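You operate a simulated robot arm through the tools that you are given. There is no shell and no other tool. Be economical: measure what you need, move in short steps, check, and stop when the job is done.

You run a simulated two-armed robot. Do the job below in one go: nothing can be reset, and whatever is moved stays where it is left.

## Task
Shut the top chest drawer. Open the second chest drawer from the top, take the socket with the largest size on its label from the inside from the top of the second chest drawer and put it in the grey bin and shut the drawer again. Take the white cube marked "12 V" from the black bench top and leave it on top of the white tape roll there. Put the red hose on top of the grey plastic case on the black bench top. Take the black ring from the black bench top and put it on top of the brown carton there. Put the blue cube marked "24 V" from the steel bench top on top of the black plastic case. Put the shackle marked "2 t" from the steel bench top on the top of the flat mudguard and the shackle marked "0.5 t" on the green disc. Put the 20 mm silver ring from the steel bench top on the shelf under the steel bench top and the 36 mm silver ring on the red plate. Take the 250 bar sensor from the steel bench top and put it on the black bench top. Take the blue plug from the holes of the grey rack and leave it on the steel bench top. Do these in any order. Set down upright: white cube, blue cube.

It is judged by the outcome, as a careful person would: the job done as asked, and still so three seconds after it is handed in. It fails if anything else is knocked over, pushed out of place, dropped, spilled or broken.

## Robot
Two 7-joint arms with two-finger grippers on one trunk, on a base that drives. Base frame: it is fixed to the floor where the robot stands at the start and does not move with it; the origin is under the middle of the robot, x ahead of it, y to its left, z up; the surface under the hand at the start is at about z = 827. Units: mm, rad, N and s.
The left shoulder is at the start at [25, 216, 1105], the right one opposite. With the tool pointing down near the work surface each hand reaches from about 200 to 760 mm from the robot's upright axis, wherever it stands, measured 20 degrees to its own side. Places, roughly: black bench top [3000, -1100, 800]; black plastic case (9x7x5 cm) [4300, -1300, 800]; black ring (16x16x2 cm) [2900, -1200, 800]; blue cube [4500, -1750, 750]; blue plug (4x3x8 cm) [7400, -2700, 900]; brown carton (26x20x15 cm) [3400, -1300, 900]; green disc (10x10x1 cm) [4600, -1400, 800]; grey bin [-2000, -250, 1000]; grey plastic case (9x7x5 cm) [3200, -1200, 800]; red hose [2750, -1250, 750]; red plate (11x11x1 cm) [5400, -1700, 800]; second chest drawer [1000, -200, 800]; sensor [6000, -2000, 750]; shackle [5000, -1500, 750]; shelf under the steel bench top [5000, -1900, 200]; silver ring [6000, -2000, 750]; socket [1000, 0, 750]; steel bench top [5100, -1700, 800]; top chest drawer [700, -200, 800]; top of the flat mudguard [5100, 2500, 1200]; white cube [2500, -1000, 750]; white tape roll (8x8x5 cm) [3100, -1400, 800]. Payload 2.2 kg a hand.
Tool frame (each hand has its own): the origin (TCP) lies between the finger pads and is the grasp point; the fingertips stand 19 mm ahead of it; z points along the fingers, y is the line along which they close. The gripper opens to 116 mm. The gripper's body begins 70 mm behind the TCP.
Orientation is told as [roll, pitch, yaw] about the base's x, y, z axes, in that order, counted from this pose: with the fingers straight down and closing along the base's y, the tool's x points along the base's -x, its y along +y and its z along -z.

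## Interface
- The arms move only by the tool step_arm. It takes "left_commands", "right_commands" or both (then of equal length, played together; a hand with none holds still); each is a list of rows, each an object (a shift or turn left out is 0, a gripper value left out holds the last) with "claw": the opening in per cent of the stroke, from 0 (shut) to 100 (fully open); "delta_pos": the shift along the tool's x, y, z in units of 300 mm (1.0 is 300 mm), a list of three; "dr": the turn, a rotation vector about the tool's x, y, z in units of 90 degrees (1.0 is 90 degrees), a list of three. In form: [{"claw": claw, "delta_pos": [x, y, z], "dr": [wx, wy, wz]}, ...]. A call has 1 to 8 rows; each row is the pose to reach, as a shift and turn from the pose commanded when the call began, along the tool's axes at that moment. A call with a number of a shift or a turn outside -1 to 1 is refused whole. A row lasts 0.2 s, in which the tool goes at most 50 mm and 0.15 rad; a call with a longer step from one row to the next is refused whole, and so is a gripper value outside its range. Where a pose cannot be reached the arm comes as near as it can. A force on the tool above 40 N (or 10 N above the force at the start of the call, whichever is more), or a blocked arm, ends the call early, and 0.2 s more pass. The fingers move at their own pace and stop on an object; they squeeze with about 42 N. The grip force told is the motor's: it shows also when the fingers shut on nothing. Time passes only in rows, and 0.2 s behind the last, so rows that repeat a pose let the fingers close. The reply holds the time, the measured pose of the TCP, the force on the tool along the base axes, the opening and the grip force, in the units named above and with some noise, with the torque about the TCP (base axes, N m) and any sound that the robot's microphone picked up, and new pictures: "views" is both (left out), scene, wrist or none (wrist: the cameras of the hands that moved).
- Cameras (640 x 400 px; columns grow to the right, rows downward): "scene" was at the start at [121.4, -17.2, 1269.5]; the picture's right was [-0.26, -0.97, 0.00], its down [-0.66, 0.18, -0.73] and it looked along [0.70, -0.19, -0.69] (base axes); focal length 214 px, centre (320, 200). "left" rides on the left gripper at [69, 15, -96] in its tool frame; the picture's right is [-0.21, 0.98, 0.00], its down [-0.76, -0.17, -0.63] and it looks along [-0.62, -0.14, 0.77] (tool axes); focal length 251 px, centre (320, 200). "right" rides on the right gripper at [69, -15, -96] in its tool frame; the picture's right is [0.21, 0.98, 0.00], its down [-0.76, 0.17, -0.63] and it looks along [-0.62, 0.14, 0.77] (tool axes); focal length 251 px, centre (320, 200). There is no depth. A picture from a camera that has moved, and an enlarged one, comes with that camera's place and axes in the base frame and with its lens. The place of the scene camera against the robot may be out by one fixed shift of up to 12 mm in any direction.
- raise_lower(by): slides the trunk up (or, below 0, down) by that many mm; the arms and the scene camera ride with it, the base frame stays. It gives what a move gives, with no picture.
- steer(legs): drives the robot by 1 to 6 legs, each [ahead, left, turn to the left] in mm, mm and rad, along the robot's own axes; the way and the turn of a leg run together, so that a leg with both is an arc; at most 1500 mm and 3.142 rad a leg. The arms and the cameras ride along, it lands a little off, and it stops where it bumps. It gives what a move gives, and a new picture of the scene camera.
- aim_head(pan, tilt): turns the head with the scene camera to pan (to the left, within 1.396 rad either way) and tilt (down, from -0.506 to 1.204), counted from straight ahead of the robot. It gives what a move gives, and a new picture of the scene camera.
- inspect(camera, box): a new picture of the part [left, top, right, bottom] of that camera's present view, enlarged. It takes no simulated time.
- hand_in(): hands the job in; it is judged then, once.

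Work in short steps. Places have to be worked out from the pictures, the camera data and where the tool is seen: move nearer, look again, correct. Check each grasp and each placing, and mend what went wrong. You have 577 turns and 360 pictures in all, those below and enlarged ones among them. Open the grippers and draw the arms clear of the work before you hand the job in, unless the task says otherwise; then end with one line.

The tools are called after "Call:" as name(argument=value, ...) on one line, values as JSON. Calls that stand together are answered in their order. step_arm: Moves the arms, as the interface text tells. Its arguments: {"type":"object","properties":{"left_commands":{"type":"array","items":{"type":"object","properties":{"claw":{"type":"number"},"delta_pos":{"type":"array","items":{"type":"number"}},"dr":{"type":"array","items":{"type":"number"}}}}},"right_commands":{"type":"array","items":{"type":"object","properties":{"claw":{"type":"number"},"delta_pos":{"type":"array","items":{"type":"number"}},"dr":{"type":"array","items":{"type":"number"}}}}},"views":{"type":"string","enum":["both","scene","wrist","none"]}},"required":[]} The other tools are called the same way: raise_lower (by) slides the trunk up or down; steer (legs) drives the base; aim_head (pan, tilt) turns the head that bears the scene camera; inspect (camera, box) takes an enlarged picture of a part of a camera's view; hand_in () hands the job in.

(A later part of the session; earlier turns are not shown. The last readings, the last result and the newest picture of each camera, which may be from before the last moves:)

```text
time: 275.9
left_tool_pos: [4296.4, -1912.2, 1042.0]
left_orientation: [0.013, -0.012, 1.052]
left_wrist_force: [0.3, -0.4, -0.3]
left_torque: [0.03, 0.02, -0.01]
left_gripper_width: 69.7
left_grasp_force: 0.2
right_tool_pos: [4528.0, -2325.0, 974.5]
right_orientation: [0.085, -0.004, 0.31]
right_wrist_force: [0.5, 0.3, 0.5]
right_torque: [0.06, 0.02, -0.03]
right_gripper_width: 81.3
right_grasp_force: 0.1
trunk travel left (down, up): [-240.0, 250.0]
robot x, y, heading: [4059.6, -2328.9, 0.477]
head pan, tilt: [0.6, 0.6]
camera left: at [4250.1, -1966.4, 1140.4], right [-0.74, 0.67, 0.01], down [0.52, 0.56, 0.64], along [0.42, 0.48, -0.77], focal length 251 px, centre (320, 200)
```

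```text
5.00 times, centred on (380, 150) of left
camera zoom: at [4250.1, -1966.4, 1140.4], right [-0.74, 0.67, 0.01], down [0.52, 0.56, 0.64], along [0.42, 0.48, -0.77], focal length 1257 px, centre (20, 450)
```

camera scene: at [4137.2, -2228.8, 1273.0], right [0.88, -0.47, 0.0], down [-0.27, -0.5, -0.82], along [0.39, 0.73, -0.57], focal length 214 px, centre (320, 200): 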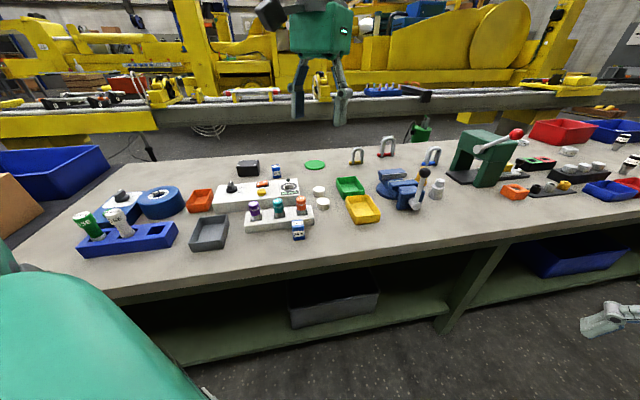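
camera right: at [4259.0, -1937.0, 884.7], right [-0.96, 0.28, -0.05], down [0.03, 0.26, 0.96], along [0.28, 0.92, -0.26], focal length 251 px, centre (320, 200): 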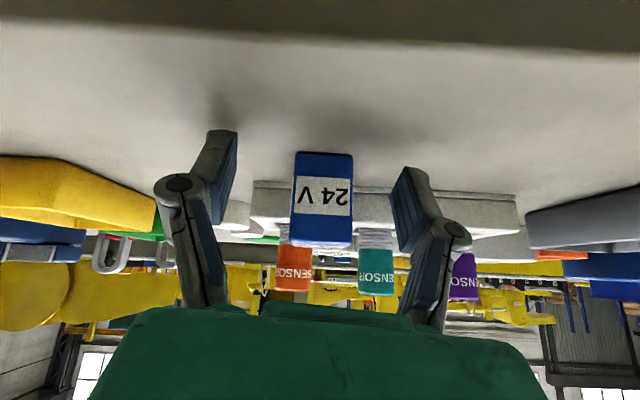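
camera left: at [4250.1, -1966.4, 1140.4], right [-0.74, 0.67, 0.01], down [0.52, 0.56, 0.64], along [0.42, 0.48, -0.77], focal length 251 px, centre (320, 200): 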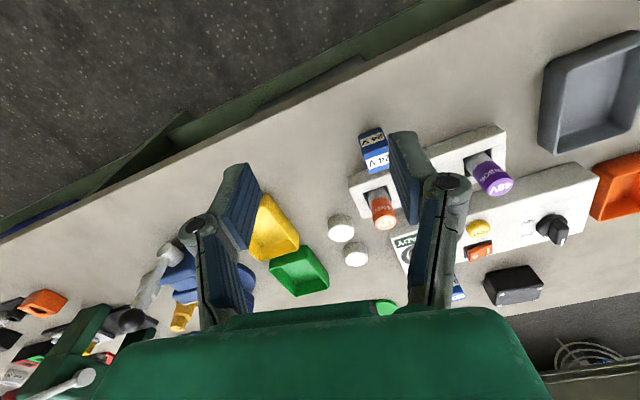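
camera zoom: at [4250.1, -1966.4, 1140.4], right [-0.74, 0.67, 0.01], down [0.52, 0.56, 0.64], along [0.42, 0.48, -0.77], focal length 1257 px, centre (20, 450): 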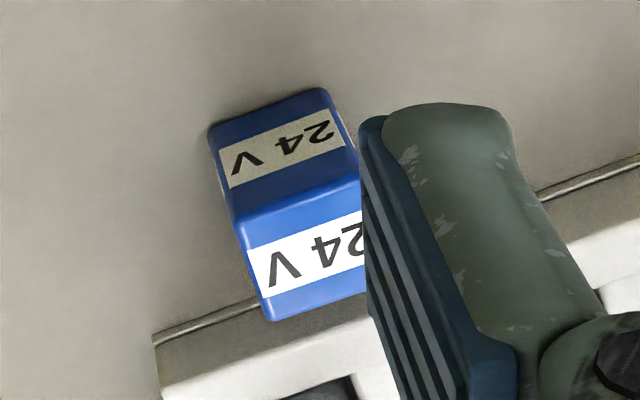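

Cube centre ≈(4302,-1792), yaw ≈1.15. I move above it, align, then tilt 0.35 rad.

Call:
step_arm(left_commands=[{"delta_pos": [-0.12, 0.06, 0], "dr": [0, 0, -0.064]}, {"delta_pos": [-0.24, 0.12, 0], "dr": [0, 0, -0.064]}, {"delta_pos": [-0.356, 0.182, 0], "dr": [0, 0, -0.064]}, {"delta_pos": [-0.356, 0.182, 0.15], "dr": [0, 0, -0.064]}, {"delta_pos": [-0.356, 0.182, 0.28], "dr": [0, 0, -0.064]}], views="none")

Call:
step_arm(left_commands=[{"dr": [0, -0.08, 0]}, {"dr": [0, -0.16, 0]}, {"dr": [0, -0.22, 0]}, {"dr": [0, -0.22, 0]}], views="both")

```text
time: 277.1
left_tool_pos: [4299.3, -1784.2, 958.1]
left_orientation: [0.007, -0.008, 1.151]
left_wrist_force: [-0.2, 0.7, -0.2]
left_torque: [-0.01, 0.03, 0.03]
left_gripper_width: 69.7
left_grasp_force: 0.1
right_tool_pos: [4524.8, -2318.8, 976.5]
right_orientation: [0.078, -0.006, 0.31]
right_wrist_force: [0.1, 0.4, 0.9]
right_torque: [-0.02, -0.04, 0.02]
right_gripper_width: 80.9
right_grasp_force: 0.0
trunk travel left (down, up): [-240.0, 250.0]
robot x, y, heading: [4059.1, -2326.7, 0.48]
head pan, tilt: [0.6, 0.6]
```

```text
time: 278.1
left_tool_pos: [4300.5, -1785.0, 961.0]
left_orientation: [0.007, -0.357, 1.148]
left_wrist_force: [0.4, -1.1, 0.2]
left_torque: [0.02, -0.02, 0.02]
left_gripper_width: 69.8
left_grasp_force: 0.0
right_tool_pos: [4525.9, -2320.4, 976.8]
right_orientation: [0.081, -0.007, 0.31]
right_wrist_force: [0.4, 1.3, 1.1]
right_torque: [-0.02, 0.0, 0.03]
right_gripper_width: 81.0
right_grasp_force: 0.1
trunk travel left (down, up): [-240.0, 250.0]
robot x, y, heading: [4055.4, -2327.8, 0.474]
head pan, tilt: [0.6, 0.6]
camera scene: at [4135.1, -2223.9, 1272.8], right [0.88, -0.47, 0.0], down [-0.27, -0.5, -0.82], along [0.39, 0.73, -0.57], focal length 214 px, centre (320, 200)
camera left: at [4246.3, -1869.6, 1027.5], right [-0.81, 0.58, 0.08], down [0.36, 0.38, 0.86], along [0.47, 0.72, -0.51], focal length 251 px, centre (320, 200)
```

scene: 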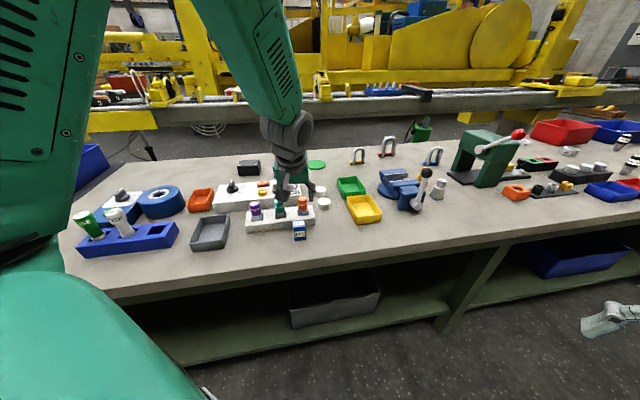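
left: 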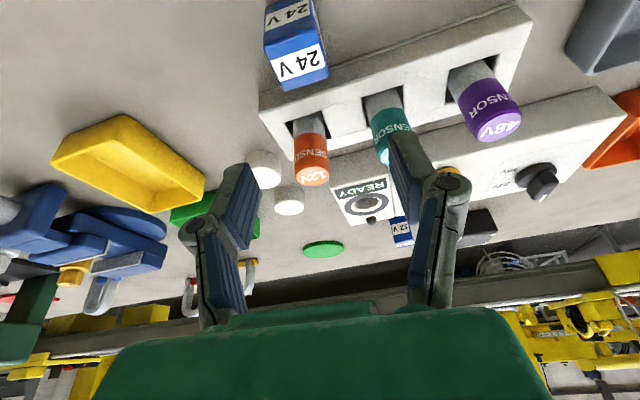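

Consistent. I descend onto the cube and close.

Call:
step_arm(left_commands=[{"claw": 65, "delta_pos": [0.055, -0.019, 0.1]}, {"delta_pos": [0.1, -0.019, 0.21]}, {"delta_pos": [0.13, -0.019, 0.29]}, {"delta_pos": [0.145, -0.019, 0.33]}, {"delta_pos": [0.145, -0.019, 0.33]}], views="wrist")

```text
time: 279.3
left_tool_pos: [4301.0, -1794.1, 852.8]
left_orientation: [0.007, -0.356, 1.149]
left_wrist_force: [-0.1, -0.3, -0.3]
left_torque: [-0.04, -0.01, 0.01]
left_gripper_width: 75.1
left_grasp_force: 0.0
right_tool_pos: [4525.0, -2321.3, 976.0]
right_orientation: [0.08, -0.006, 0.311]
right_wrist_force: [-0.4, 0.9, -0.1]
right_torque: [0.0, -0.01, 0.03]
right_gripper_width: 81.3
right_grasp_force: 0.1
trunk travel left (down, up): [-240.0, 250.0]
robot x, y, heading: [4060.5, -2324.7, 0.479]
head pan, tilt: [0.6, 0.6]
camera left: at [4248.5, -1878.0, 920.1], right [-0.81, 0.58, 0.08], down [0.36, 0.38, 0.86], along [0.47, 0.72, -0.51], focal length 251 px, centre (320, 200)
```

left: 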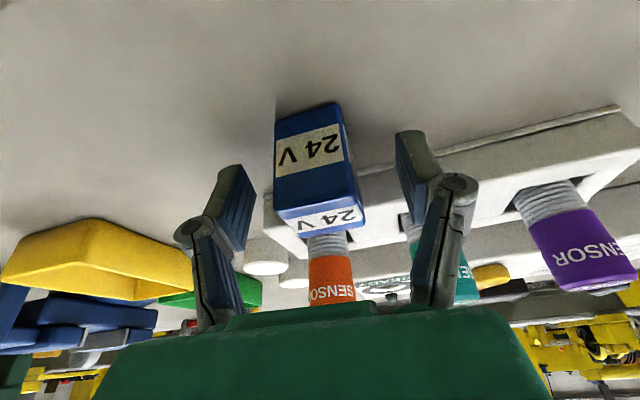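

Call:
step_arm(left_commands=[{"claw": 0}, {"claw": 0}, {"claw": 0}, {"claw": 0, "delta_pos": [-0.035, 0, -0.09]}, {"claw": 0, "delta_pos": [-0.07, 0, -0.19]}, {"claw": 0, "delta_pos": [-0.11, 0, -0.3]}, {"claw": 0, "delta_pos": [-0.15, 0, -0.41]}], views="both")

```text
time: 280.9
left_tool_pos: [4301.8, -1796.9, 984.9]
left_orientation: [0.008, -0.359, 1.148]
left_wrist_force: [0.2, -0.1, 0.2]
left_torque: [-0.02, 0.0, -0.01]
left_gripper_width: 34.1
left_grasp_force: 42.1
right_tool_pos: [4524.8, -2321.4, 975.7]
right_orientation: [0.078, -0.006, 0.31]
right_wrist_force: [-0.4, -0.2, -0.7]
right_torque: [-0.01, -0.02, 0.0]
right_gripper_width: 81.1
right_grasp_force: 0.0
trunk travel left (down, up): [-240.0, 250.0]
robot x, y, heading: [4062.2, -2322.7, 0.482]
head pan, tilt: [0.6, 0.6]
camera scene: at [4134.5, -2225.7, 1273.0], right [0.88, -0.47, 0.0], down [-0.27, -0.5, -0.82], along [0.39, 0.73, -0.57], focal length 214 px, centre (320, 200)
camera left: at [4248.0, -1881.0, 1051.6], right [-0.81, 0.58, 0.08], down [0.36, 0.38, 0.86], along [0.47, 0.72, -0.51], focal length 251 px, centre (320, 200)
```

scene: 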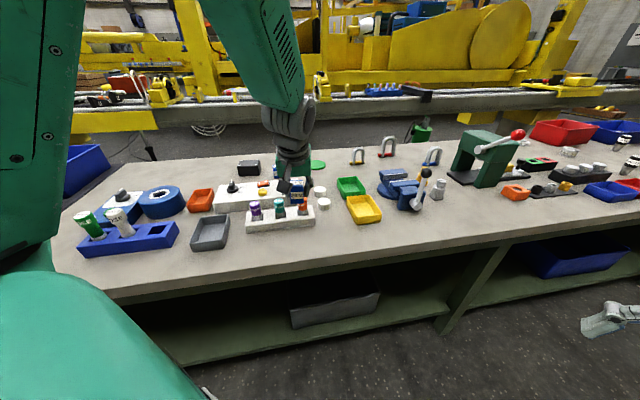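
left: 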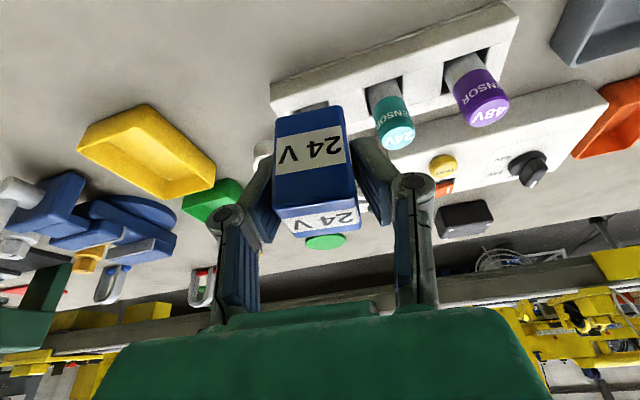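

Firm, centred grip. I lift 50 mm more and move the base diagonally toward the bench (axis ≈305 mm from the edge).

Call:
step_arm(left_commands=[{"claw": 0, "delta_pos": [-0.04, 0, -0.1]}, {"claw": 0, "delta_pos": [-0.07, 0, -0.18]}, {"claw": 0, "delta_pos": [-0.07, 0, -0.18]}], views="none")

Call:
steer(legs=[[145, 116, 0]])

```text
time: 281.7
left_tool_pos: [4304.0, -1794.4, 1041.9]
left_orientation: [0.01, -0.354, 1.148]
left_wrist_force: [1.1, 0.5, -1.0]
left_torque: [0.0, 0.0, 0.01]
left_gripper_width: 33.9
left_grasp_force: 42.4
right_tool_pos: [4526.0, -2320.4, 976.3]
right_orientation: [0.081, -0.005, 0.311]
right_wrist_force: [-0.9, -0.3, 0.4]
right_torque: [0.03, 0.04, -0.01]
right_gripper_width: 81.1
right_grasp_force: 0.1
trunk travel left (down, up): [-240.0, 250.0]
robot x, y, heading: [4057.0, -2327.5, 0.481]
head pan, tilt: [0.6, 0.6]
```

```text
time: 283.2
left_tool_pos: [4378.5, -1627.0, 1041.9]
left_orientation: [0.01, -0.357, 1.148]
left_wrist_force: [0.8, 0.4, -0.3]
left_torque: [-0.02, 0.03, 0.01]
left_gripper_width: 34.0
left_grasp_force: 41.8
right_tool_pos: [4600.5, -2153.1, 975.2]
right_orientation: [0.082, -0.006, 0.312]
right_wrist_force: [0.4, -0.4, 0.0]
right_torque: [-0.02, 0.02, 0.0]
right_gripper_width: 81.2
right_grasp_force: 0.1
trunk travel left (down, up): [-240.0, 250.0]
robot x, y, heading: [4131.7, -2156.5, 0.473]
head pan, tilt: [0.6, 0.6]
camera scene: at [4211.5, -2059.6, 1273.0], right [0.88, -0.47, -0.01], down [-0.27, -0.5, -0.82], along [0.39, 0.73, -0.57], focal length 214 px, centre (320, 200)
```

scene: 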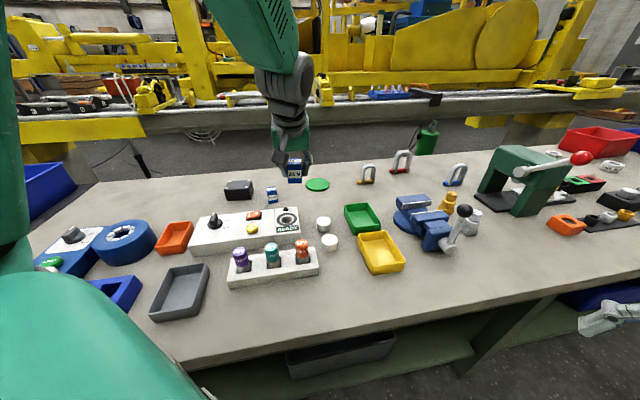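

Steady here. I zoom to refine the case position.

Call:
inspect(camera="scene", box=[200, 150, 340, 240])

```text
4.44 times, centred on (270, 195) of scene
camera zoom: at [4211.5, -2059.6, 1273.0], right [0.88, -0.47, -0.01], down [-0.27, -0.5, -0.82], along [0.39, 0.73, -0.57], focal length 953 px, centre (542, 222)
```

zoom: 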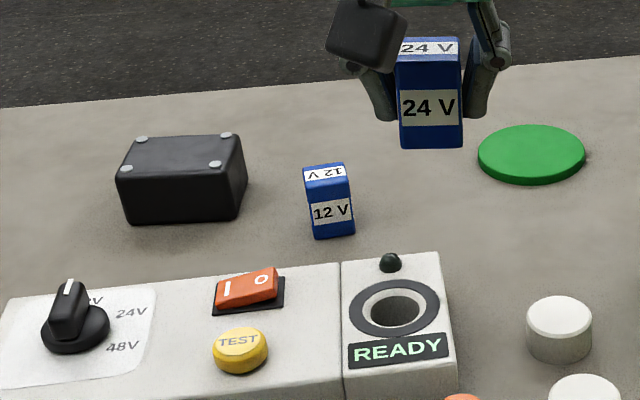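

Case centre ≈(4273,-1308). I extend the hand there at this height.

Call:
step_arm(left_commands=[{"claw": 0, "delta_pos": [-0.097, 0.094, 0.036]}, {"claw": 0, "delta_pos": [-0.194, 0.188, 0.072]}, {"claw": 0, "delta_pos": [-0.291, 0.282, 0.108]}, {"claw": 0, "delta_pos": [-0.388, 0.376, 0.144]}, {"claw": 0, "delta_pos": [-0.485, 0.47, 0.18]}, {"claw": 0, "delta_pos": [-0.582, 0.564, 0.216]}, {"claw": 0, "delta_pos": [-0.679, 0.658, 0.252]}, {"claw": 0, "delta_pos": [-0.775, 0.754, 0.289]}], views="both")

```text
time: 285.0
left_tool_pos: [4265.8, -1299.8, 1038.9]
left_orientation: [0.001, -0.351, 1.15]
left_wrist_force: [0.1, 0.8, -0.8]
left_torque: [0.04, 0.0, 0.01]
left_gripper_width: 34.2
left_grasp_force: 42.1
right_tool_pos: [4595.3, -2144.8, 977.6]
right_orientation: [0.073, -0.01, 0.31]
right_wrist_force: [-0.2, 0.7, 0.3]
right_torque: [-0.04, 0.01, 0.02]
right_gripper_width: 81.1
right_grasp_force: 0.1
trunk travel left (down, up): [-240.0, 250.0]
robot x, y, heading: [4130.1, -2153.5, 0.478]
head pan, tilt: [0.6, 0.6]
camera scene: at [4206.8, -2049.5, 1272.5], right [0.88, -0.47, 0.0], down [-0.27, -0.5, -0.82], along [0.39, 0.72, -0.57], focal length 214 px, centre (320, 200)
camera left: at [4212.5, -1383.3, 1105.7], right [-0.81, 0.58, 0.08], down [0.35, 0.38, 0.85], along [0.47, 0.72, -0.52], focal length 251 px, centre (320, 200)
```

scene: 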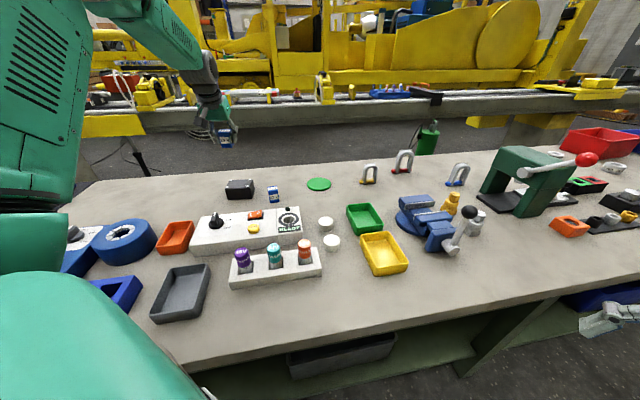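
left: 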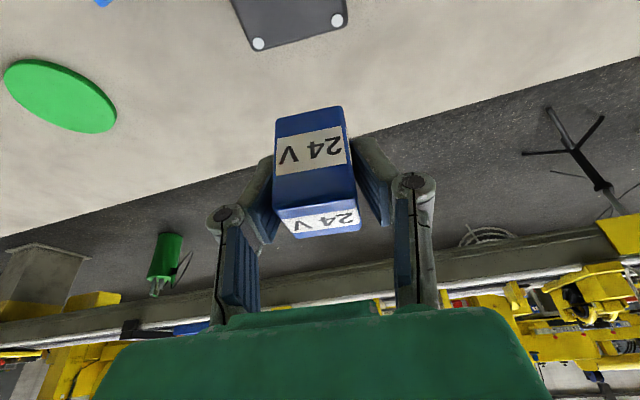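

Wrist view puts the case centre about (4270,-1315). I correct and descend to 25 mm above.

Call:
step_arm(left_commands=[{"claw": 0, "delta_pos": [0.037, -0.033, -0.014]}, {"claw": 0, "delta_pos": [0.08, -0.033, 0.1]}, {"claw": 0, "delta_pos": [0.125, -0.033, 0.22]}, {"claw": 0, "delta_pos": [0.168, -0.033, 0.343]}, {"claw": 0, "delta_pos": [0.168, -0.033, 0.343]}], views="wrist")

Call:
inspect(camera="scene", box=[190, 120, 310, 220])

```text
time: 286.2
left_tool_pos: [4272.8, -1320.9, 928.2]
left_orientation: [0.006, -0.356, 1.148]
left_wrist_force: [-0.8, -0.2, -0.5]
left_torque: [0.05, 0.01, 0.0]
left_gripper_width: 33.7
left_grasp_force: 42.1
right_tool_pos: [4596.2, -2151.4, 977.6]
right_orientation: [0.079, -0.008, 0.311]
right_wrist_force: [1.1, 0.6, 0.0]
right_torque: [0.01, 0.01, -0.01]
right_gripper_width: 81.4
right_grasp_force: 0.3
trunk travel left (down, up): [-240.0, 250.0]
robot x, y, heading: [4133.5, -2156.8, 0.477]
head pan, tilt: [0.6, 0.6]
camera left: at [4219.7, -1403.9, 995.6], right [-0.81, 0.58, 0.08], down [0.35, 0.38, 0.86], along [0.47, 0.72, -0.51], focal length 251 px, centre (320, 200)
```

left: 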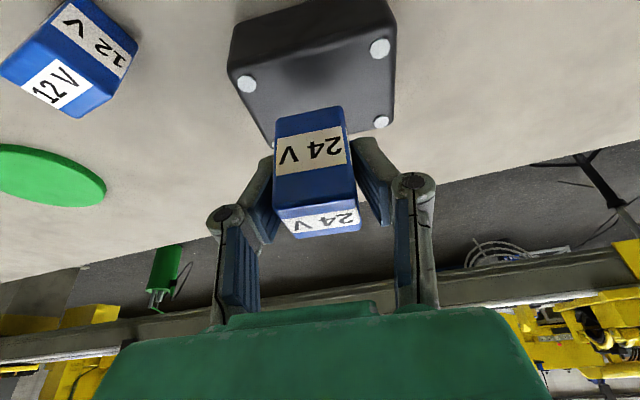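

```text
4.00 times, centred on (250, 170) of scene
camera zoom: at [4207.3, -2051.9, 1272.7], right [0.88, -0.47, 0.0], down [-0.27, -0.5, -0.82], along [0.39, 0.72, -0.57], focal length 858 px, centre (600, 320)
```

zoom: 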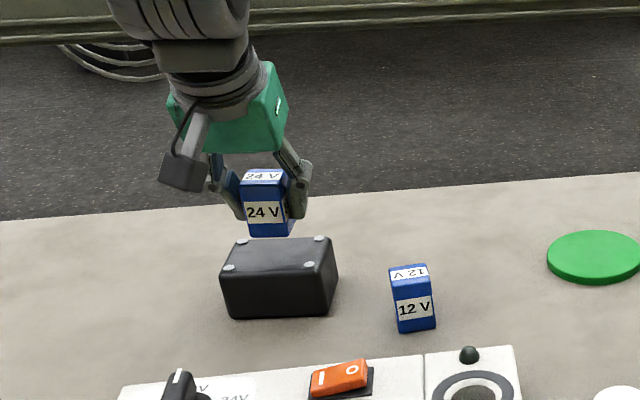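

Almost exactly over the centre. I lower in small steps to contact.

Call:
step_arm(left_commands=[{"claw": 0, "delta_pos": [0.017, 0.012, 0.047]}, {"claw": 0, "delta_pos": [0.026, 0.012, 0.069]}, {"claw": 0, "delta_pos": [0.03, 0.012, 0.081]}, {"claw": 0, "delta_pos": [0.034, 0.012, 0.091]}, {"claw": 0, "delta_pos": [0.037, 0.012, 0.1]}, {"claw": 0, "delta_pos": [0.041, 0.012, 0.109]}], views="none")

```text
time: 287.8
left_tool_pos: [4272.9, -1317.3, 903.2]
left_orientation: [0.002, -0.37, 1.145]
left_wrist_force: [-0.9, -5.9, 22.6]
left_torque: [-0.53, 0.19, 0.03]
left_gripper_width: 34.0
left_grasp_force: 42.4
right_tool_pos: [4595.9, -2152.5, 976.4]
right_orientation: [0.08, -0.009, 0.311]
right_wrist_force: [-0.6, 0.2, -0.5]
right_torque: [0.0, 0.03, -0.01]
right_gripper_width: 81.1
right_grasp_force: 0.1
trunk travel left (down, up): [-240.0, 250.0]
robot x, y, heading: [4132.4, -2155.2, 0.479]
head pan, tilt: [0.6, 0.6]
stopped in row 6 (left hand): the force on the tool passed its limit at 40 N (the readings are from after the stop); the commanded pose is now the measured one
```

Contact at z 903. I ease 1 mm up, open and lift vertically.

Call:
step_arm(left_commands=[{"claw": 0, "delta_pos": [-0.002, 0, -0.005]}, {"claw": 45, "delta_pos": [-0.002, 0, -0.005]}, {"claw": 45, "delta_pos": [-0.002, 0, -0.005]}, {"delta_pos": [-0.035, 0, -0.09]}, {"delta_pos": [-0.08, 0, -0.21]}, {"delta_pos": [-0.12, 0, -0.33]}], views="wrist")

Call:
inspect(camera="scene", box=[190, 120, 310, 220])

```text
time: 289.2
left_tool_pos: [4270.3, -1317.7, 1004.0]
left_orientation: [0.001, -0.364, 1.148]
left_wrist_force: [1.0, 0.4, -0.6]
left_torque: [0.04, -0.03, -0.02]
left_gripper_width: 52.3
left_grasp_force: 0.2
right_tool_pos: [4593.7, -2149.4, 977.4]
right_orientation: [0.077, -0.012, 0.31]
right_wrist_force: [-0.7, -0.5, -0.2]
right_torque: [-0.02, -0.01, 0.01]
right_gripper_width: 81.2
right_grasp_force: 0.0
trunk travel left (down, up): [-240.0, 250.0]
robot x, y, heading: [4130.2, -2158.6, 0.479]
head pan, tilt: [0.6, 0.6]
camera left: at [4215.1, -1400.0, 1068.8], right [-0.81, 0.58, 0.08], down [0.35, 0.37, 0.86], along [0.47, 0.72, -0.51], focal length 251 px, centre (320, 200)
```

left: 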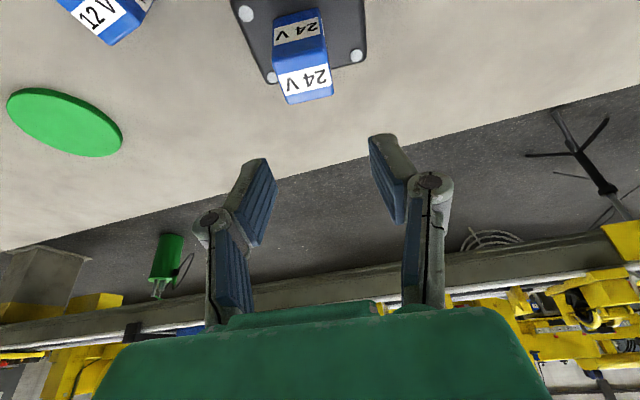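

```text
4.00 times, centred on (250, 170) of scene
camera zoom: at [4207.0, -2052.9, 1272.8], right [0.88, -0.47, 0.0], down [-0.27, -0.5, -0.82], along [0.39, 0.73, -0.57], focal length 858 px, centre (600, 320)
```

zoom: 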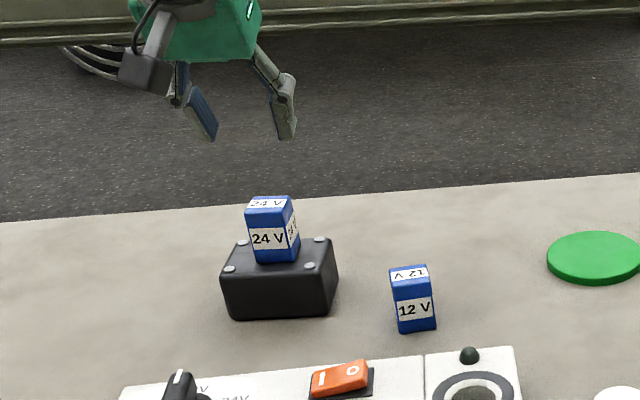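

The 24 V cube stands on the black case. Next I restore the panel's switch: I move the closed left gripper above the "O" end.

Call:
step_arm(left_commands=[{"claw": 0, "delta_pos": [0.13, -0.064, -0.01]}, {"delta_pos": [0.26, -0.13, -0.03]}, {"delta_pos": [0.39, -0.195, -0.05]}, {"delta_pos": [0.52, -0.26, -0.07]}, {"delta_pos": [0.633, -0.32, -0.085]}, {"delta_pos": [0.633, -0.32, -0.085]}], views="wrist")

Call:
inspect(camera="scene", box=[220, 160, 320, 240])

```text
time: 290.6
left_tool_pos: [4282.1, -1528.0, 957.8]
left_orientation: [0.002, -0.362, 1.148]
left_wrist_force: [-0.3, -0.1, -1.3]
left_torque: [0.01, 0.0, 0.01]
left_gripper_width: 0.0
left_grasp_force: 28.4
right_tool_pos: [4595.3, -2149.5, 977.9]
right_orientation: [0.078, -0.007, 0.311]
right_wrist_force: [0.1, 0.3, 0.4]
right_torque: [0.02, -0.01, 0.05]
right_gripper_width: 80.9
right_grasp_force: 0.1
trunk travel left (down, up): [-240.0, 250.0]
robot x, y, heading: [4134.6, -2154.8, 0.475]
head pan, tilt: [0.6, 0.6]
camera left: at [4226.8, -1611.5, 1023.9], right [-0.81, 0.58, 0.08], down [0.35, 0.37, 0.86], along [0.47, 0.72, -0.5], focal length 251 px, centre (320, 200)
```

left: 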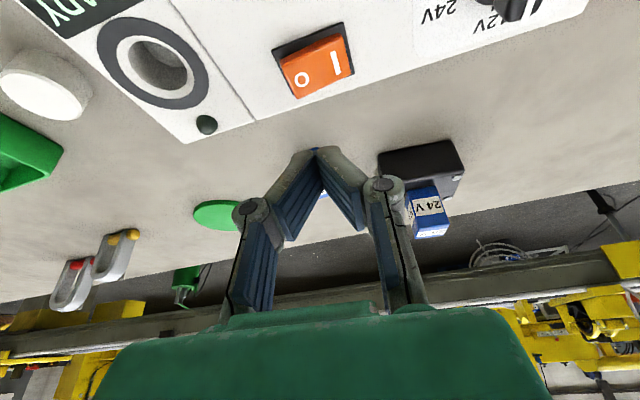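

```text
5.00 times, centred on (270, 200) of scene
camera zoom: at [4208.6, -2054.7, 1272.8], right [0.88, -0.47, 0.0], down [-0.27, -0.5, -0.82], along [0.39, 0.73, -0.57], focal length 1072 px, centre (570, 200)
```

zoom: 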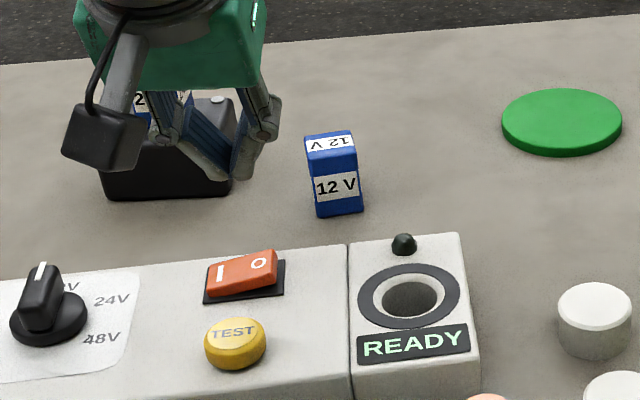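

I lower the tip onto the raised "O" end and press gently.

Call:
step_arm(left_commands=[{"delta_pos": [0.06, -0.006, 0.06]}, {"delta_pos": [0.088, -0.006, 0.147]}, {"delta_pos": [0.095, -0.006, 0.165]}, {"delta_pos": [0.099, -0.006, 0.175]}, {"delta_pos": [0.103, -0.006, 0.185]}, {"delta_pos": [0.106, -0.006, 0.194]}, {"delta_pos": [0.11, -0.006, 0.203]}], views="wrist")

Call:
inspect(camera="scene", box=[220, 160, 320, 240])

```text
time: 292.2
left_tool_pos: [4278.9, -1536.5, 897.0]
left_orientation: [0.002, -0.379, 1.146]
left_wrist_force: [-2.4, -9.2, 22.0]
left_torque: [-0.16, 0.23, 0.08]
left_gripper_width: 0.0
left_grasp_force: 28.3
right_tool_pos: [4595.0, -2154.2, 978.6]
right_orientation: [0.082, -0.011, 0.312]
right_wrist_force: [0.0, 0.1, -0.2]
right_torque: [0.01, -0.01, 0.02]
right_gripper_width: 81.0
right_grasp_force: 0.1
trunk travel left (down, up): [-240.0, 250.0]
robot x, y, heading: [4130.7, -2160.8, 0.481]
head pan, tilt: [0.6, 0.6]
stopped in row 7 (left hand): the force on the tool passed its limit at 43 N (the readings are from after the stop); the commanded pose is now the measured one
camera left: at [4225.7, -1621.8, 961.6], right [-0.81, 0.58, 0.08], down [0.34, 0.36, 0.87], along [0.48, 0.73, -0.49], focal length 251 px, centre (320, 200)
```

left: 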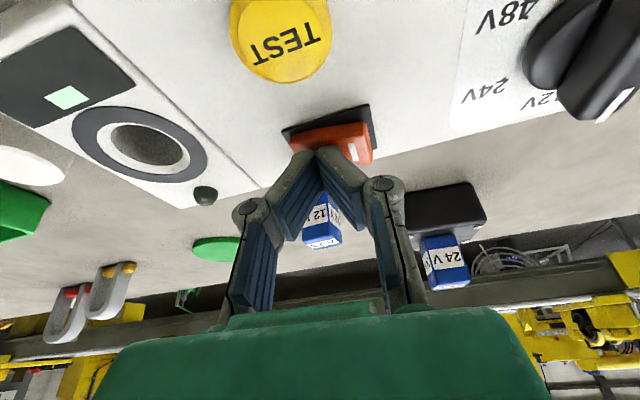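

```text
5.00 times, centred on (270, 200) of scene
camera zoom: at [4207.5, -2060.2, 1273.5], right [0.88, -0.47, 0.0], down [-0.27, -0.5, -0.83], along [0.39, 0.73, -0.56], focal length 1072 px, centre (570, 200)
```

zoom: 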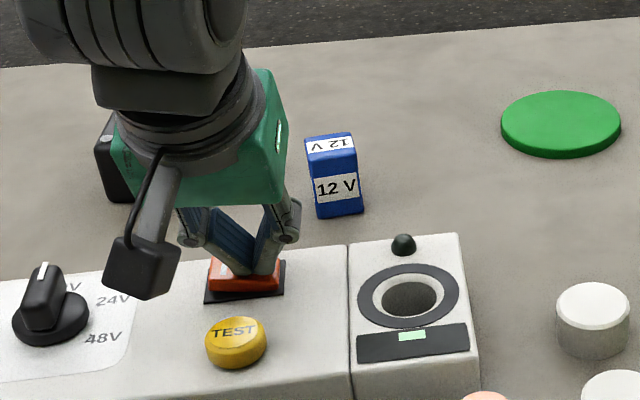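

The switch is back to off, display as at first. I lift straight up.

Call:
step_arm(left_commands=[{"delta_pos": [-0.02, 0, -0.05]}, {"delta_pos": [-0.06, 0, -0.16]}, {"delta_pos": [-0.11, 0, -0.28]}, {"delta_pos": [-0.16, 0, -0.42]}, {"claw": 60, "delta_pos": [-0.16, 0, -0.42]}], views="both")

```text
time: 293.4
left_tool_pos: [4278.7, -1533.7, 1028.1]
left_orientation: [0.0, -0.374, 1.148]
left_wrist_force: [0.5, -0.1, 0.0]
left_torque: [-0.04, 0.0, 0.0]
left_gripper_width: 69.6
left_grasp_force: 0.0
right_tool_pos: [4594.0, -2148.8, 978.2]
right_orientation: [0.077, -0.008, 0.31]
right_wrist_force: [0.8, -0.2, 0.1]
right_torque: [0.0, 0.04, 0.01]
right_gripper_width: 81.2
right_grasp_force: 0.1
trunk travel left (down, up): [-240.0, 250.0]
robot x, y, heading: [4133.1, -2153.9, 0.476]
head pan, tilt: [0.6, 0.6]
camera scene: at [4207.8, -2052.7, 1272.7], right [0.88, -0.47, 0.0], down [-0.27, -0.5, -0.82], along [0.39, 0.73, -0.57], focal length 214 px, centre (320, 200)
camera left: at [4224.4, -1617.5, 1092.8], right [-0.81, 0.58, 0.08], down [0.35, 0.36, 0.86], along [0.48, 0.73, -0.5], focal length 251 px, centre (320, 200)
```

scene: 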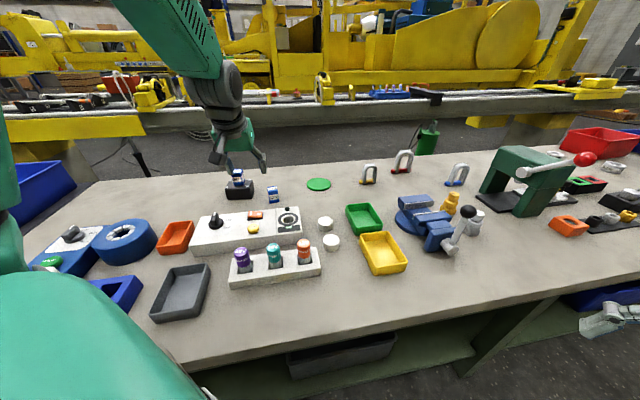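
left: 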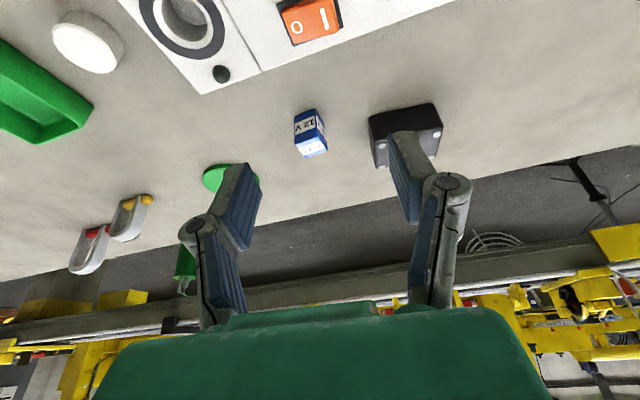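

Next the shackles. I estimate yellow (4742,-1468), red (4938,-1463), blue (5034,-1653), disc (4558,-1380). I move along the bench and read their tags with the left camera.

Call:
steer(legs=[[344, -334, 0]])

Call:
inspect(camera="left", box=[0, 0, 640, 400])

Call:
inspect(camera="scene", box=[200, 130, 440, 260])

```text
time: 296.2
left_tool_pos: [4729.3, -1664.8, 1023.6]
left_orientation: [-0.007, -0.367, 1.146]
left_wrist_force: [0.0, 0.3, 0.4]
left_torque: [-0.06, -0.03, -0.04]
left_gripper_width: 69.7
left_grasp_force: 0.1
right_tool_pos: [5042.7, -2281.9, 979.4]
right_orientation: [0.069, -0.012, 0.307]
right_wrist_force: [-1.5, 0.6, 0.4]
right_torque: [-0.1, -0.03, 0.0]
right_gripper_width: 81.2
right_grasp_force: 0.0
trunk travel left (down, up): [-240.0, 250.0]
robot x, y, heading: [4583.5, -2295.8, 0.478]
head pan, tilt: [0.6, 0.6]
camera scene: at [4655.7, -2182.6, 1272.3], right [0.88, -0.48, 0.01], down [-0.27, -0.51, -0.82], along [0.39, 0.72, -0.57], focal length 214 px, centre (320, 200)
```

scene: 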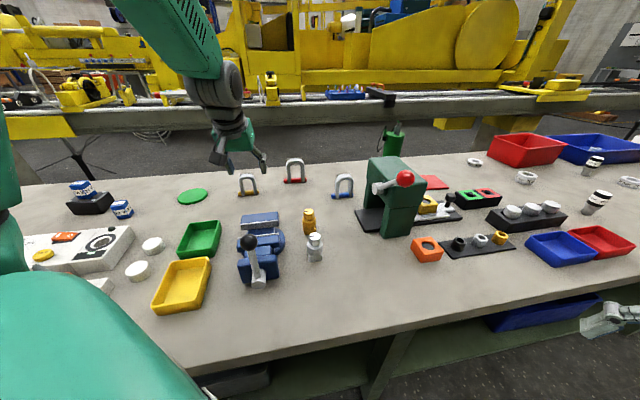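

```text
1.00 times, centred on (320, 200) of left (not enlarged: the box is as wide or as high as the picture)
camera zoom: at [4675.1, -1748.9, 1089.0], right [-0.81, 0.59, 0.07], down [0.34, 0.37, 0.86], along [0.48, 0.72, -0.5], focal length 251 px, centre (320, 200)
```

zoom: 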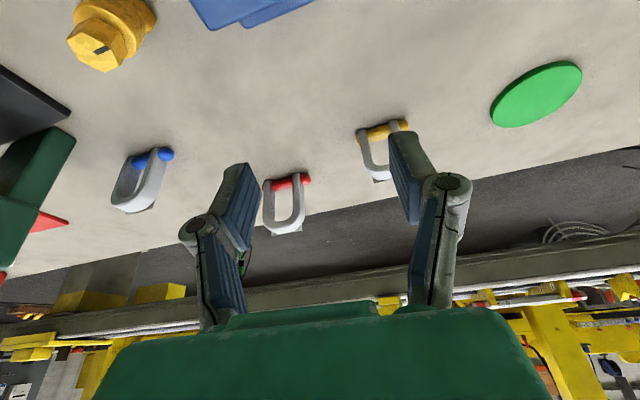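

```text
2.67 times, centred on (320, 195) of scene
camera zoom: at [4655.7, -2182.6, 1272.3], right [0.88, -0.48, 0.01], down [-0.27, -0.51, -0.82], along [0.39, 0.72, -0.57], focal length 572 px, centre (320, 213)
```

zoom: 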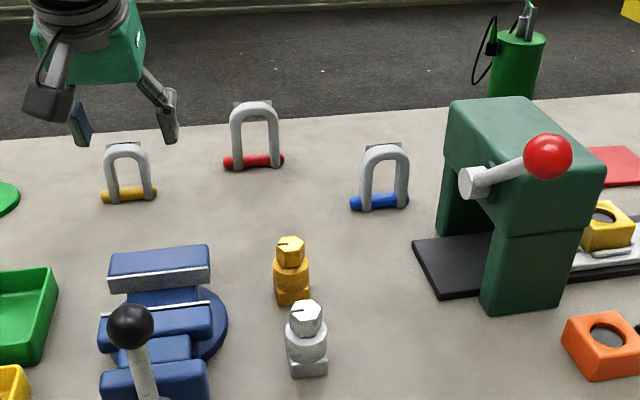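

The tags face backward. I'll grasp the yellow shackle by its legs (fingers closing along the bench) and then turn it to read the tag. First move above it.

Call:
step_arm(left_commands=[{"claw": 85, "delta_pos": [-0.11, 0.047, 0.056], "dr": [-0.008, 0, -0.021]}, {"delta_pos": [-0.22, 0.094, 0.112], "dr": [-0.016, 0, -0.042]}, {"delta_pos": [-0.33, 0.141, 0.168], "dr": [-0.024, 0, -0.063]}, {"delta_pos": [-0.44, 0.188, 0.224], "dr": [-0.032, 0, -0.083]}, {"delta_pos": [-0.542, 0.234, 0.28], "dr": [-0.032, 0, -0.083]}, {"delta_pos": [-0.542, 0.234, 0.28], "dr": [-0.032, 0, -0.083]}], views="both")

```text
time: 297.6
left_tool_pos: [4742.5, -1480.2, 1012.2]
left_orientation: [0.001, -0.377, 1.287]
left_wrist_force: [-0.3, 0.2, 0.9]
left_torque: [0.02, -0.01, -0.03]
left_gripper_width: 98.7
left_grasp_force: 0.1
right_tool_pos: [5046.5, -2293.3, 978.7]
right_orientation: [0.08, -0.015, 0.305]
right_wrist_force: [1.0, -1.0, -0.2]
right_torque: [0.0, -0.01, 0.0]
right_gripper_width: 81.3
right_grasp_force: 0.1
trunk travel left (down, up): [-240.0, 250.0]
robot x, y, heading: [4582.0, -2295.3, 0.472]
head pan, tilt: [0.6, 0.6]
camera scene: at [4662.0, -2194.8, 1273.0], right [0.88, -0.48, 0.0], down [-0.27, -0.5, -0.82], along [0.39, 0.73, -0.57], focal length 214 px, centre (320, 200)
camera left: at [4700.8, -1572.3, 1077.0], right [-0.88, 0.47, 0.08], down [0.29, 0.41, 0.87], along [0.37, 0.79, -0.49], focal length 251 px, centre (320, 200)
```

scene: 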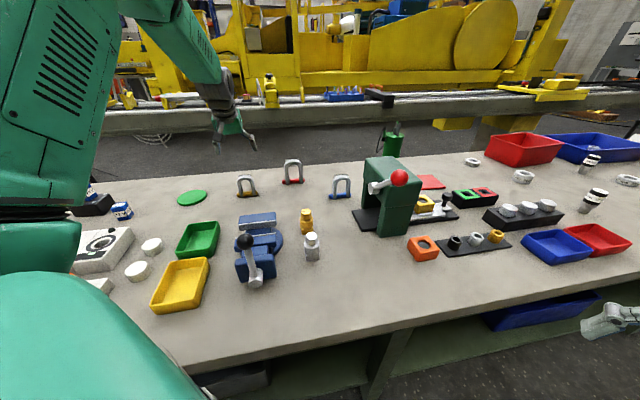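
left: 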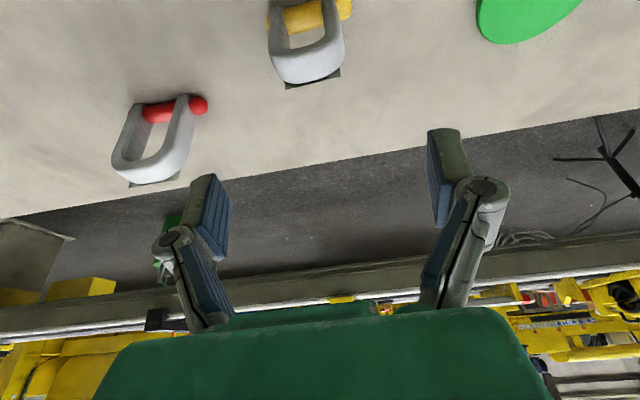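

The yellow shackle is at (4742,-1474). I descend to z≈880 and close on its legs.

Call:
step_arm(left_commands=[{"delta_pos": [0.045, 0.006, 0.13]}, {"delta_pos": [0.095, 0.006, 0.27]}, {"delta_pos": [0.13, 0.006, 0.37]}, {"delta_pos": [0.144, 0.006, 0.416]}, {"delta_pos": [0.144, 0.006, 0.416]}], views="wrist")

```text
time: 298.8
left_tool_pos: [4742.6, -1472.0, 877.9]
left_orientation: [-0.004, -0.376, 1.285]
left_wrist_force: [0.0, -0.3, 0.4]
left_torque: [0.0, -0.01, 0.02]
left_gripper_width: 98.5
left_grasp_force: 0.1
right_tool_pos: [5044.5, -2288.7, 979.3]
right_orientation: [0.077, -0.012, 0.306]
right_wrist_force: [0.5, -0.3, -0.1]
right_torque: [0.02, -0.02, -0.02]
right_gripper_width: 81.2
right_grasp_force: 0.0
trunk travel left (down, up): [-240.0, 250.0]
robot x, y, heading: [4579.8, -2293.0, 0.475]
head pan, tilt: [0.6, 0.6]
camera left: at [4700.4, -1563.5, 942.5], right [-0.88, 0.47, 0.08], down [0.29, 0.41, 0.87], along [0.37, 0.78, -0.49], focal length 251 px, centre (320, 200)
```

left: 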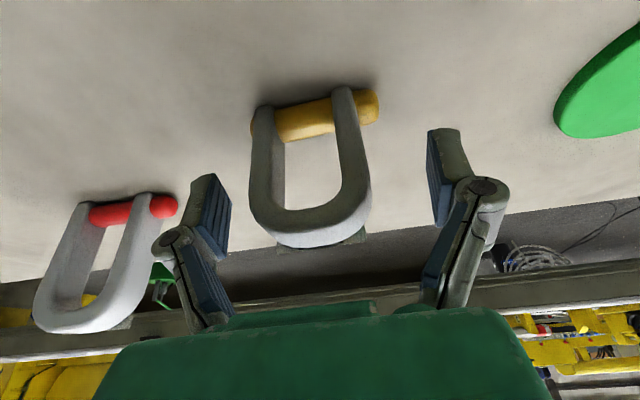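

Well placed. I close and lift gently.

Call:
step_arm(left_commands=[{"claw": 0}, {"claw": 0}, {"claw": 0}, {"claw": 0, "delta_pos": [-0.03, 0, -0.08]}, {"claw": 0, "delta_pos": [-0.07, 0, -0.17]}, {"claw": 0, "delta_pos": [-0.11, 0, -0.28]}, {"claw": 0, "delta_pos": [-0.15, 0, -0.39]}], views="wrist")

```text
time: 300.4
left_tool_pos: [4742.9, -1475.2, 1003.7]
left_orientation: [-0.001, -0.375, 1.287]
left_wrist_force: [-0.1, -0.2, -3.5]
left_torque: [-0.03, -0.02, 0.01]
left_gripper_width: 56.9
left_grasp_force: 41.7
right_tool_pos: [5045.4, -2291.8, 978.9]
right_orientation: [0.078, -0.015, 0.305]
right_wrist_force: [-0.7, -0.2, 0.4]
right_torque: [-0.01, 0.01, 0.01]
right_gripper_width: 81.2
right_grasp_force: 0.1
trunk travel left (down, up): [-240.0, 250.0]
robot x, y, heading: [4584.6, -2294.5, 0.476]
head pan, tilt: [0.6, 0.6]
camera left: at [4700.5, -1566.7, 1069.0], right [-0.88, 0.47, 0.08], down [0.29, 0.41, 0.87], along [0.37, 0.79, -0.49], focal length 251 px, centre (320, 200)
```

left: 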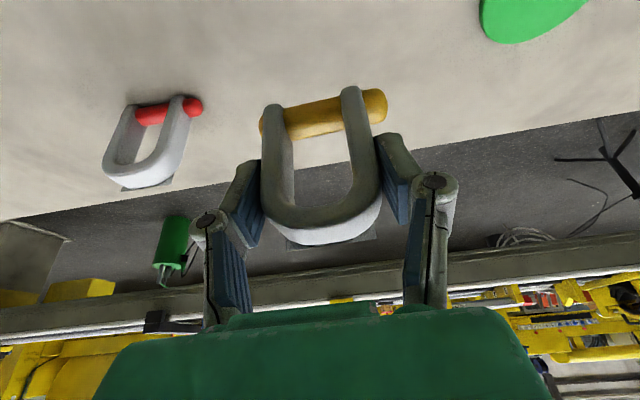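

Held (57 mm). I rotate the hand about the vertical to show the tag's side to the head camera.

Call:
step_arm(left_commands=[{"claw": 0, "delta_pos": [0.05, 0, 0], "dr": [0.034, 0, 0.087]}, {"claw": 0, "delta_pos": [0.1, 0, 0], "dr": [0.069, 0, 0.174]}, {"claw": 0, "delta_pos": [0.15, 0, 0], "dr": [0.103, 0, 0.26]}, {"claw": 0, "delta_pos": [0.2, 0, 0], "dr": [0.137, 0, 0.347]}, {"claw": 0, "delta_pos": [0.25, 0, 0], "dr": [0.172, 0, 0.434]}, {"claw": 0, "delta_pos": [0.3, 0, 0], "dr": [0.206, 0, 0.52]}, {"claw": 0, "delta_pos": [0.3, 0, 0], "dr": [0.24, 0, 0.607]}, {"claw": 0, "delta_pos": [0.3, 0, 0], "dr": [0.274, 0, 0.694]}], views="scene")

```text
time: 302.2
left_tool_pos: [4719.1, -1553.9, 970.6]
left_orientation: [-0.003, -0.379, 0.109]
left_wrist_force: [0.7, -0.1, -2.8]
left_torque: [-0.07, 0.06, -0.01]
left_gripper_width: 57.0
left_grasp_force: 41.6
right_tool_pos: [5044.2, -2289.1, 979.8]
right_orientation: [0.075, -0.014, 0.305]
right_wrist_force: [0.2, -0.1, -0.7]
right_torque: [0.02, 0.04, -0.02]
right_gripper_width: 81.1
right_grasp_force: 0.0
trunk travel left (down, up): [-240.0, 250.0]
robot x, y, heading: [4583.6, -2292.8, 0.474]
head pan, tilt: [0.6, 0.6]
camera scene: at [4659.3, -2189.4, 1272.6], right [0.88, -0.48, 0.0], down [-0.27, -0.5, -0.82], along [0.39, 0.72, -0.57], focal length 214 px, centre (320, 200)
```

scene: 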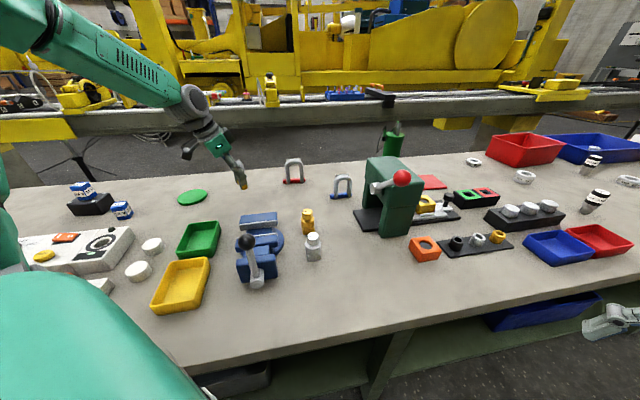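

Yaw turns well; I continue.

Call:
step_arm(left_commands=[{"claw": 0, "delta_pos": [0, 0, -0.05], "dr": [0.034, 0, 0.087]}, {"claw": 0, "delta_pos": [0, 0, -0.1], "dr": [0.069, 0, 0.174]}, {"claw": 0, "delta_pos": [0, 0, -0.1], "dr": [0.103, 0, 0.26]}, {"claw": 0, "delta_pos": [0, 0, -0.1], "dr": [0.137, 0, 0.347]}, {"claw": 0, "delta_pos": [0, 0, -0.1], "dr": [0.172, 0, 0.434]}, {"claw": 0, "delta_pos": [0, 0, -0.1], "dr": [0.206, 0, 0.52]}], views="scene")

Call:
inspect(camera="scene", box=[195, 130, 285, 210])

```text
time: 303.6
left_tool_pos: [4708.1, -1556.2, 998.2]
left_orientation: [-0.003, -0.379, -0.769]
left_wrist_force: [0.1, 0.4, -2.0]
left_torque: [0.04, 0.03, 0.01]
left_gripper_width: 56.6
left_grasp_force: 42.1
right_tool_pos: [5045.2, -2289.9, 978.6]
right_orientation: [0.079, -0.013, 0.307]
right_wrist_force: [-1.0, 0.2, -1.2]
right_torque: [-0.01, 0.04, 0.0]
right_gripper_width: 81.2
right_grasp_force: 0.0
trunk travel left (down, up): [-240.0, 250.0]
robot x, y, heading: [4579.6, -2297.6, 0.473]
head pan, tilt: [0.6, 0.6]
camera scene: at [4660.0, -2189.3, 1272.6], right [0.88, -0.48, 0.0], down [-0.27, -0.5, -0.82], along [0.39, 0.72, -0.57], focal length 214 px, centre (320, 200)
```

scene: 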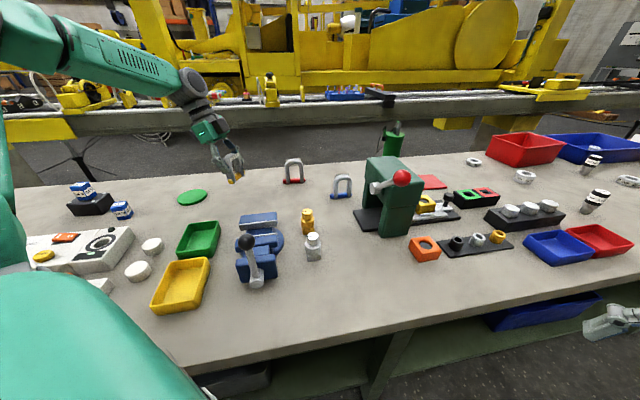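

```text
5.00 times, centred on (240, 170) of scene
camera zoom: at [4660.0, -2189.3, 1272.6], right [0.88, -0.48, 0.0], down [-0.27, -0.5, -0.82], along [0.39, 0.72, -0.57], focal length 1072 px, centre (720, 350)
```

zoom: 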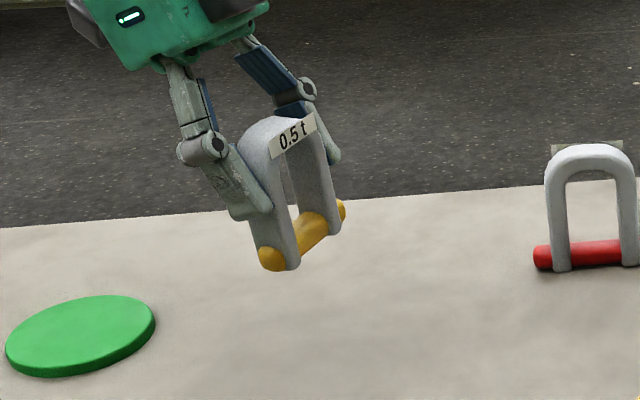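

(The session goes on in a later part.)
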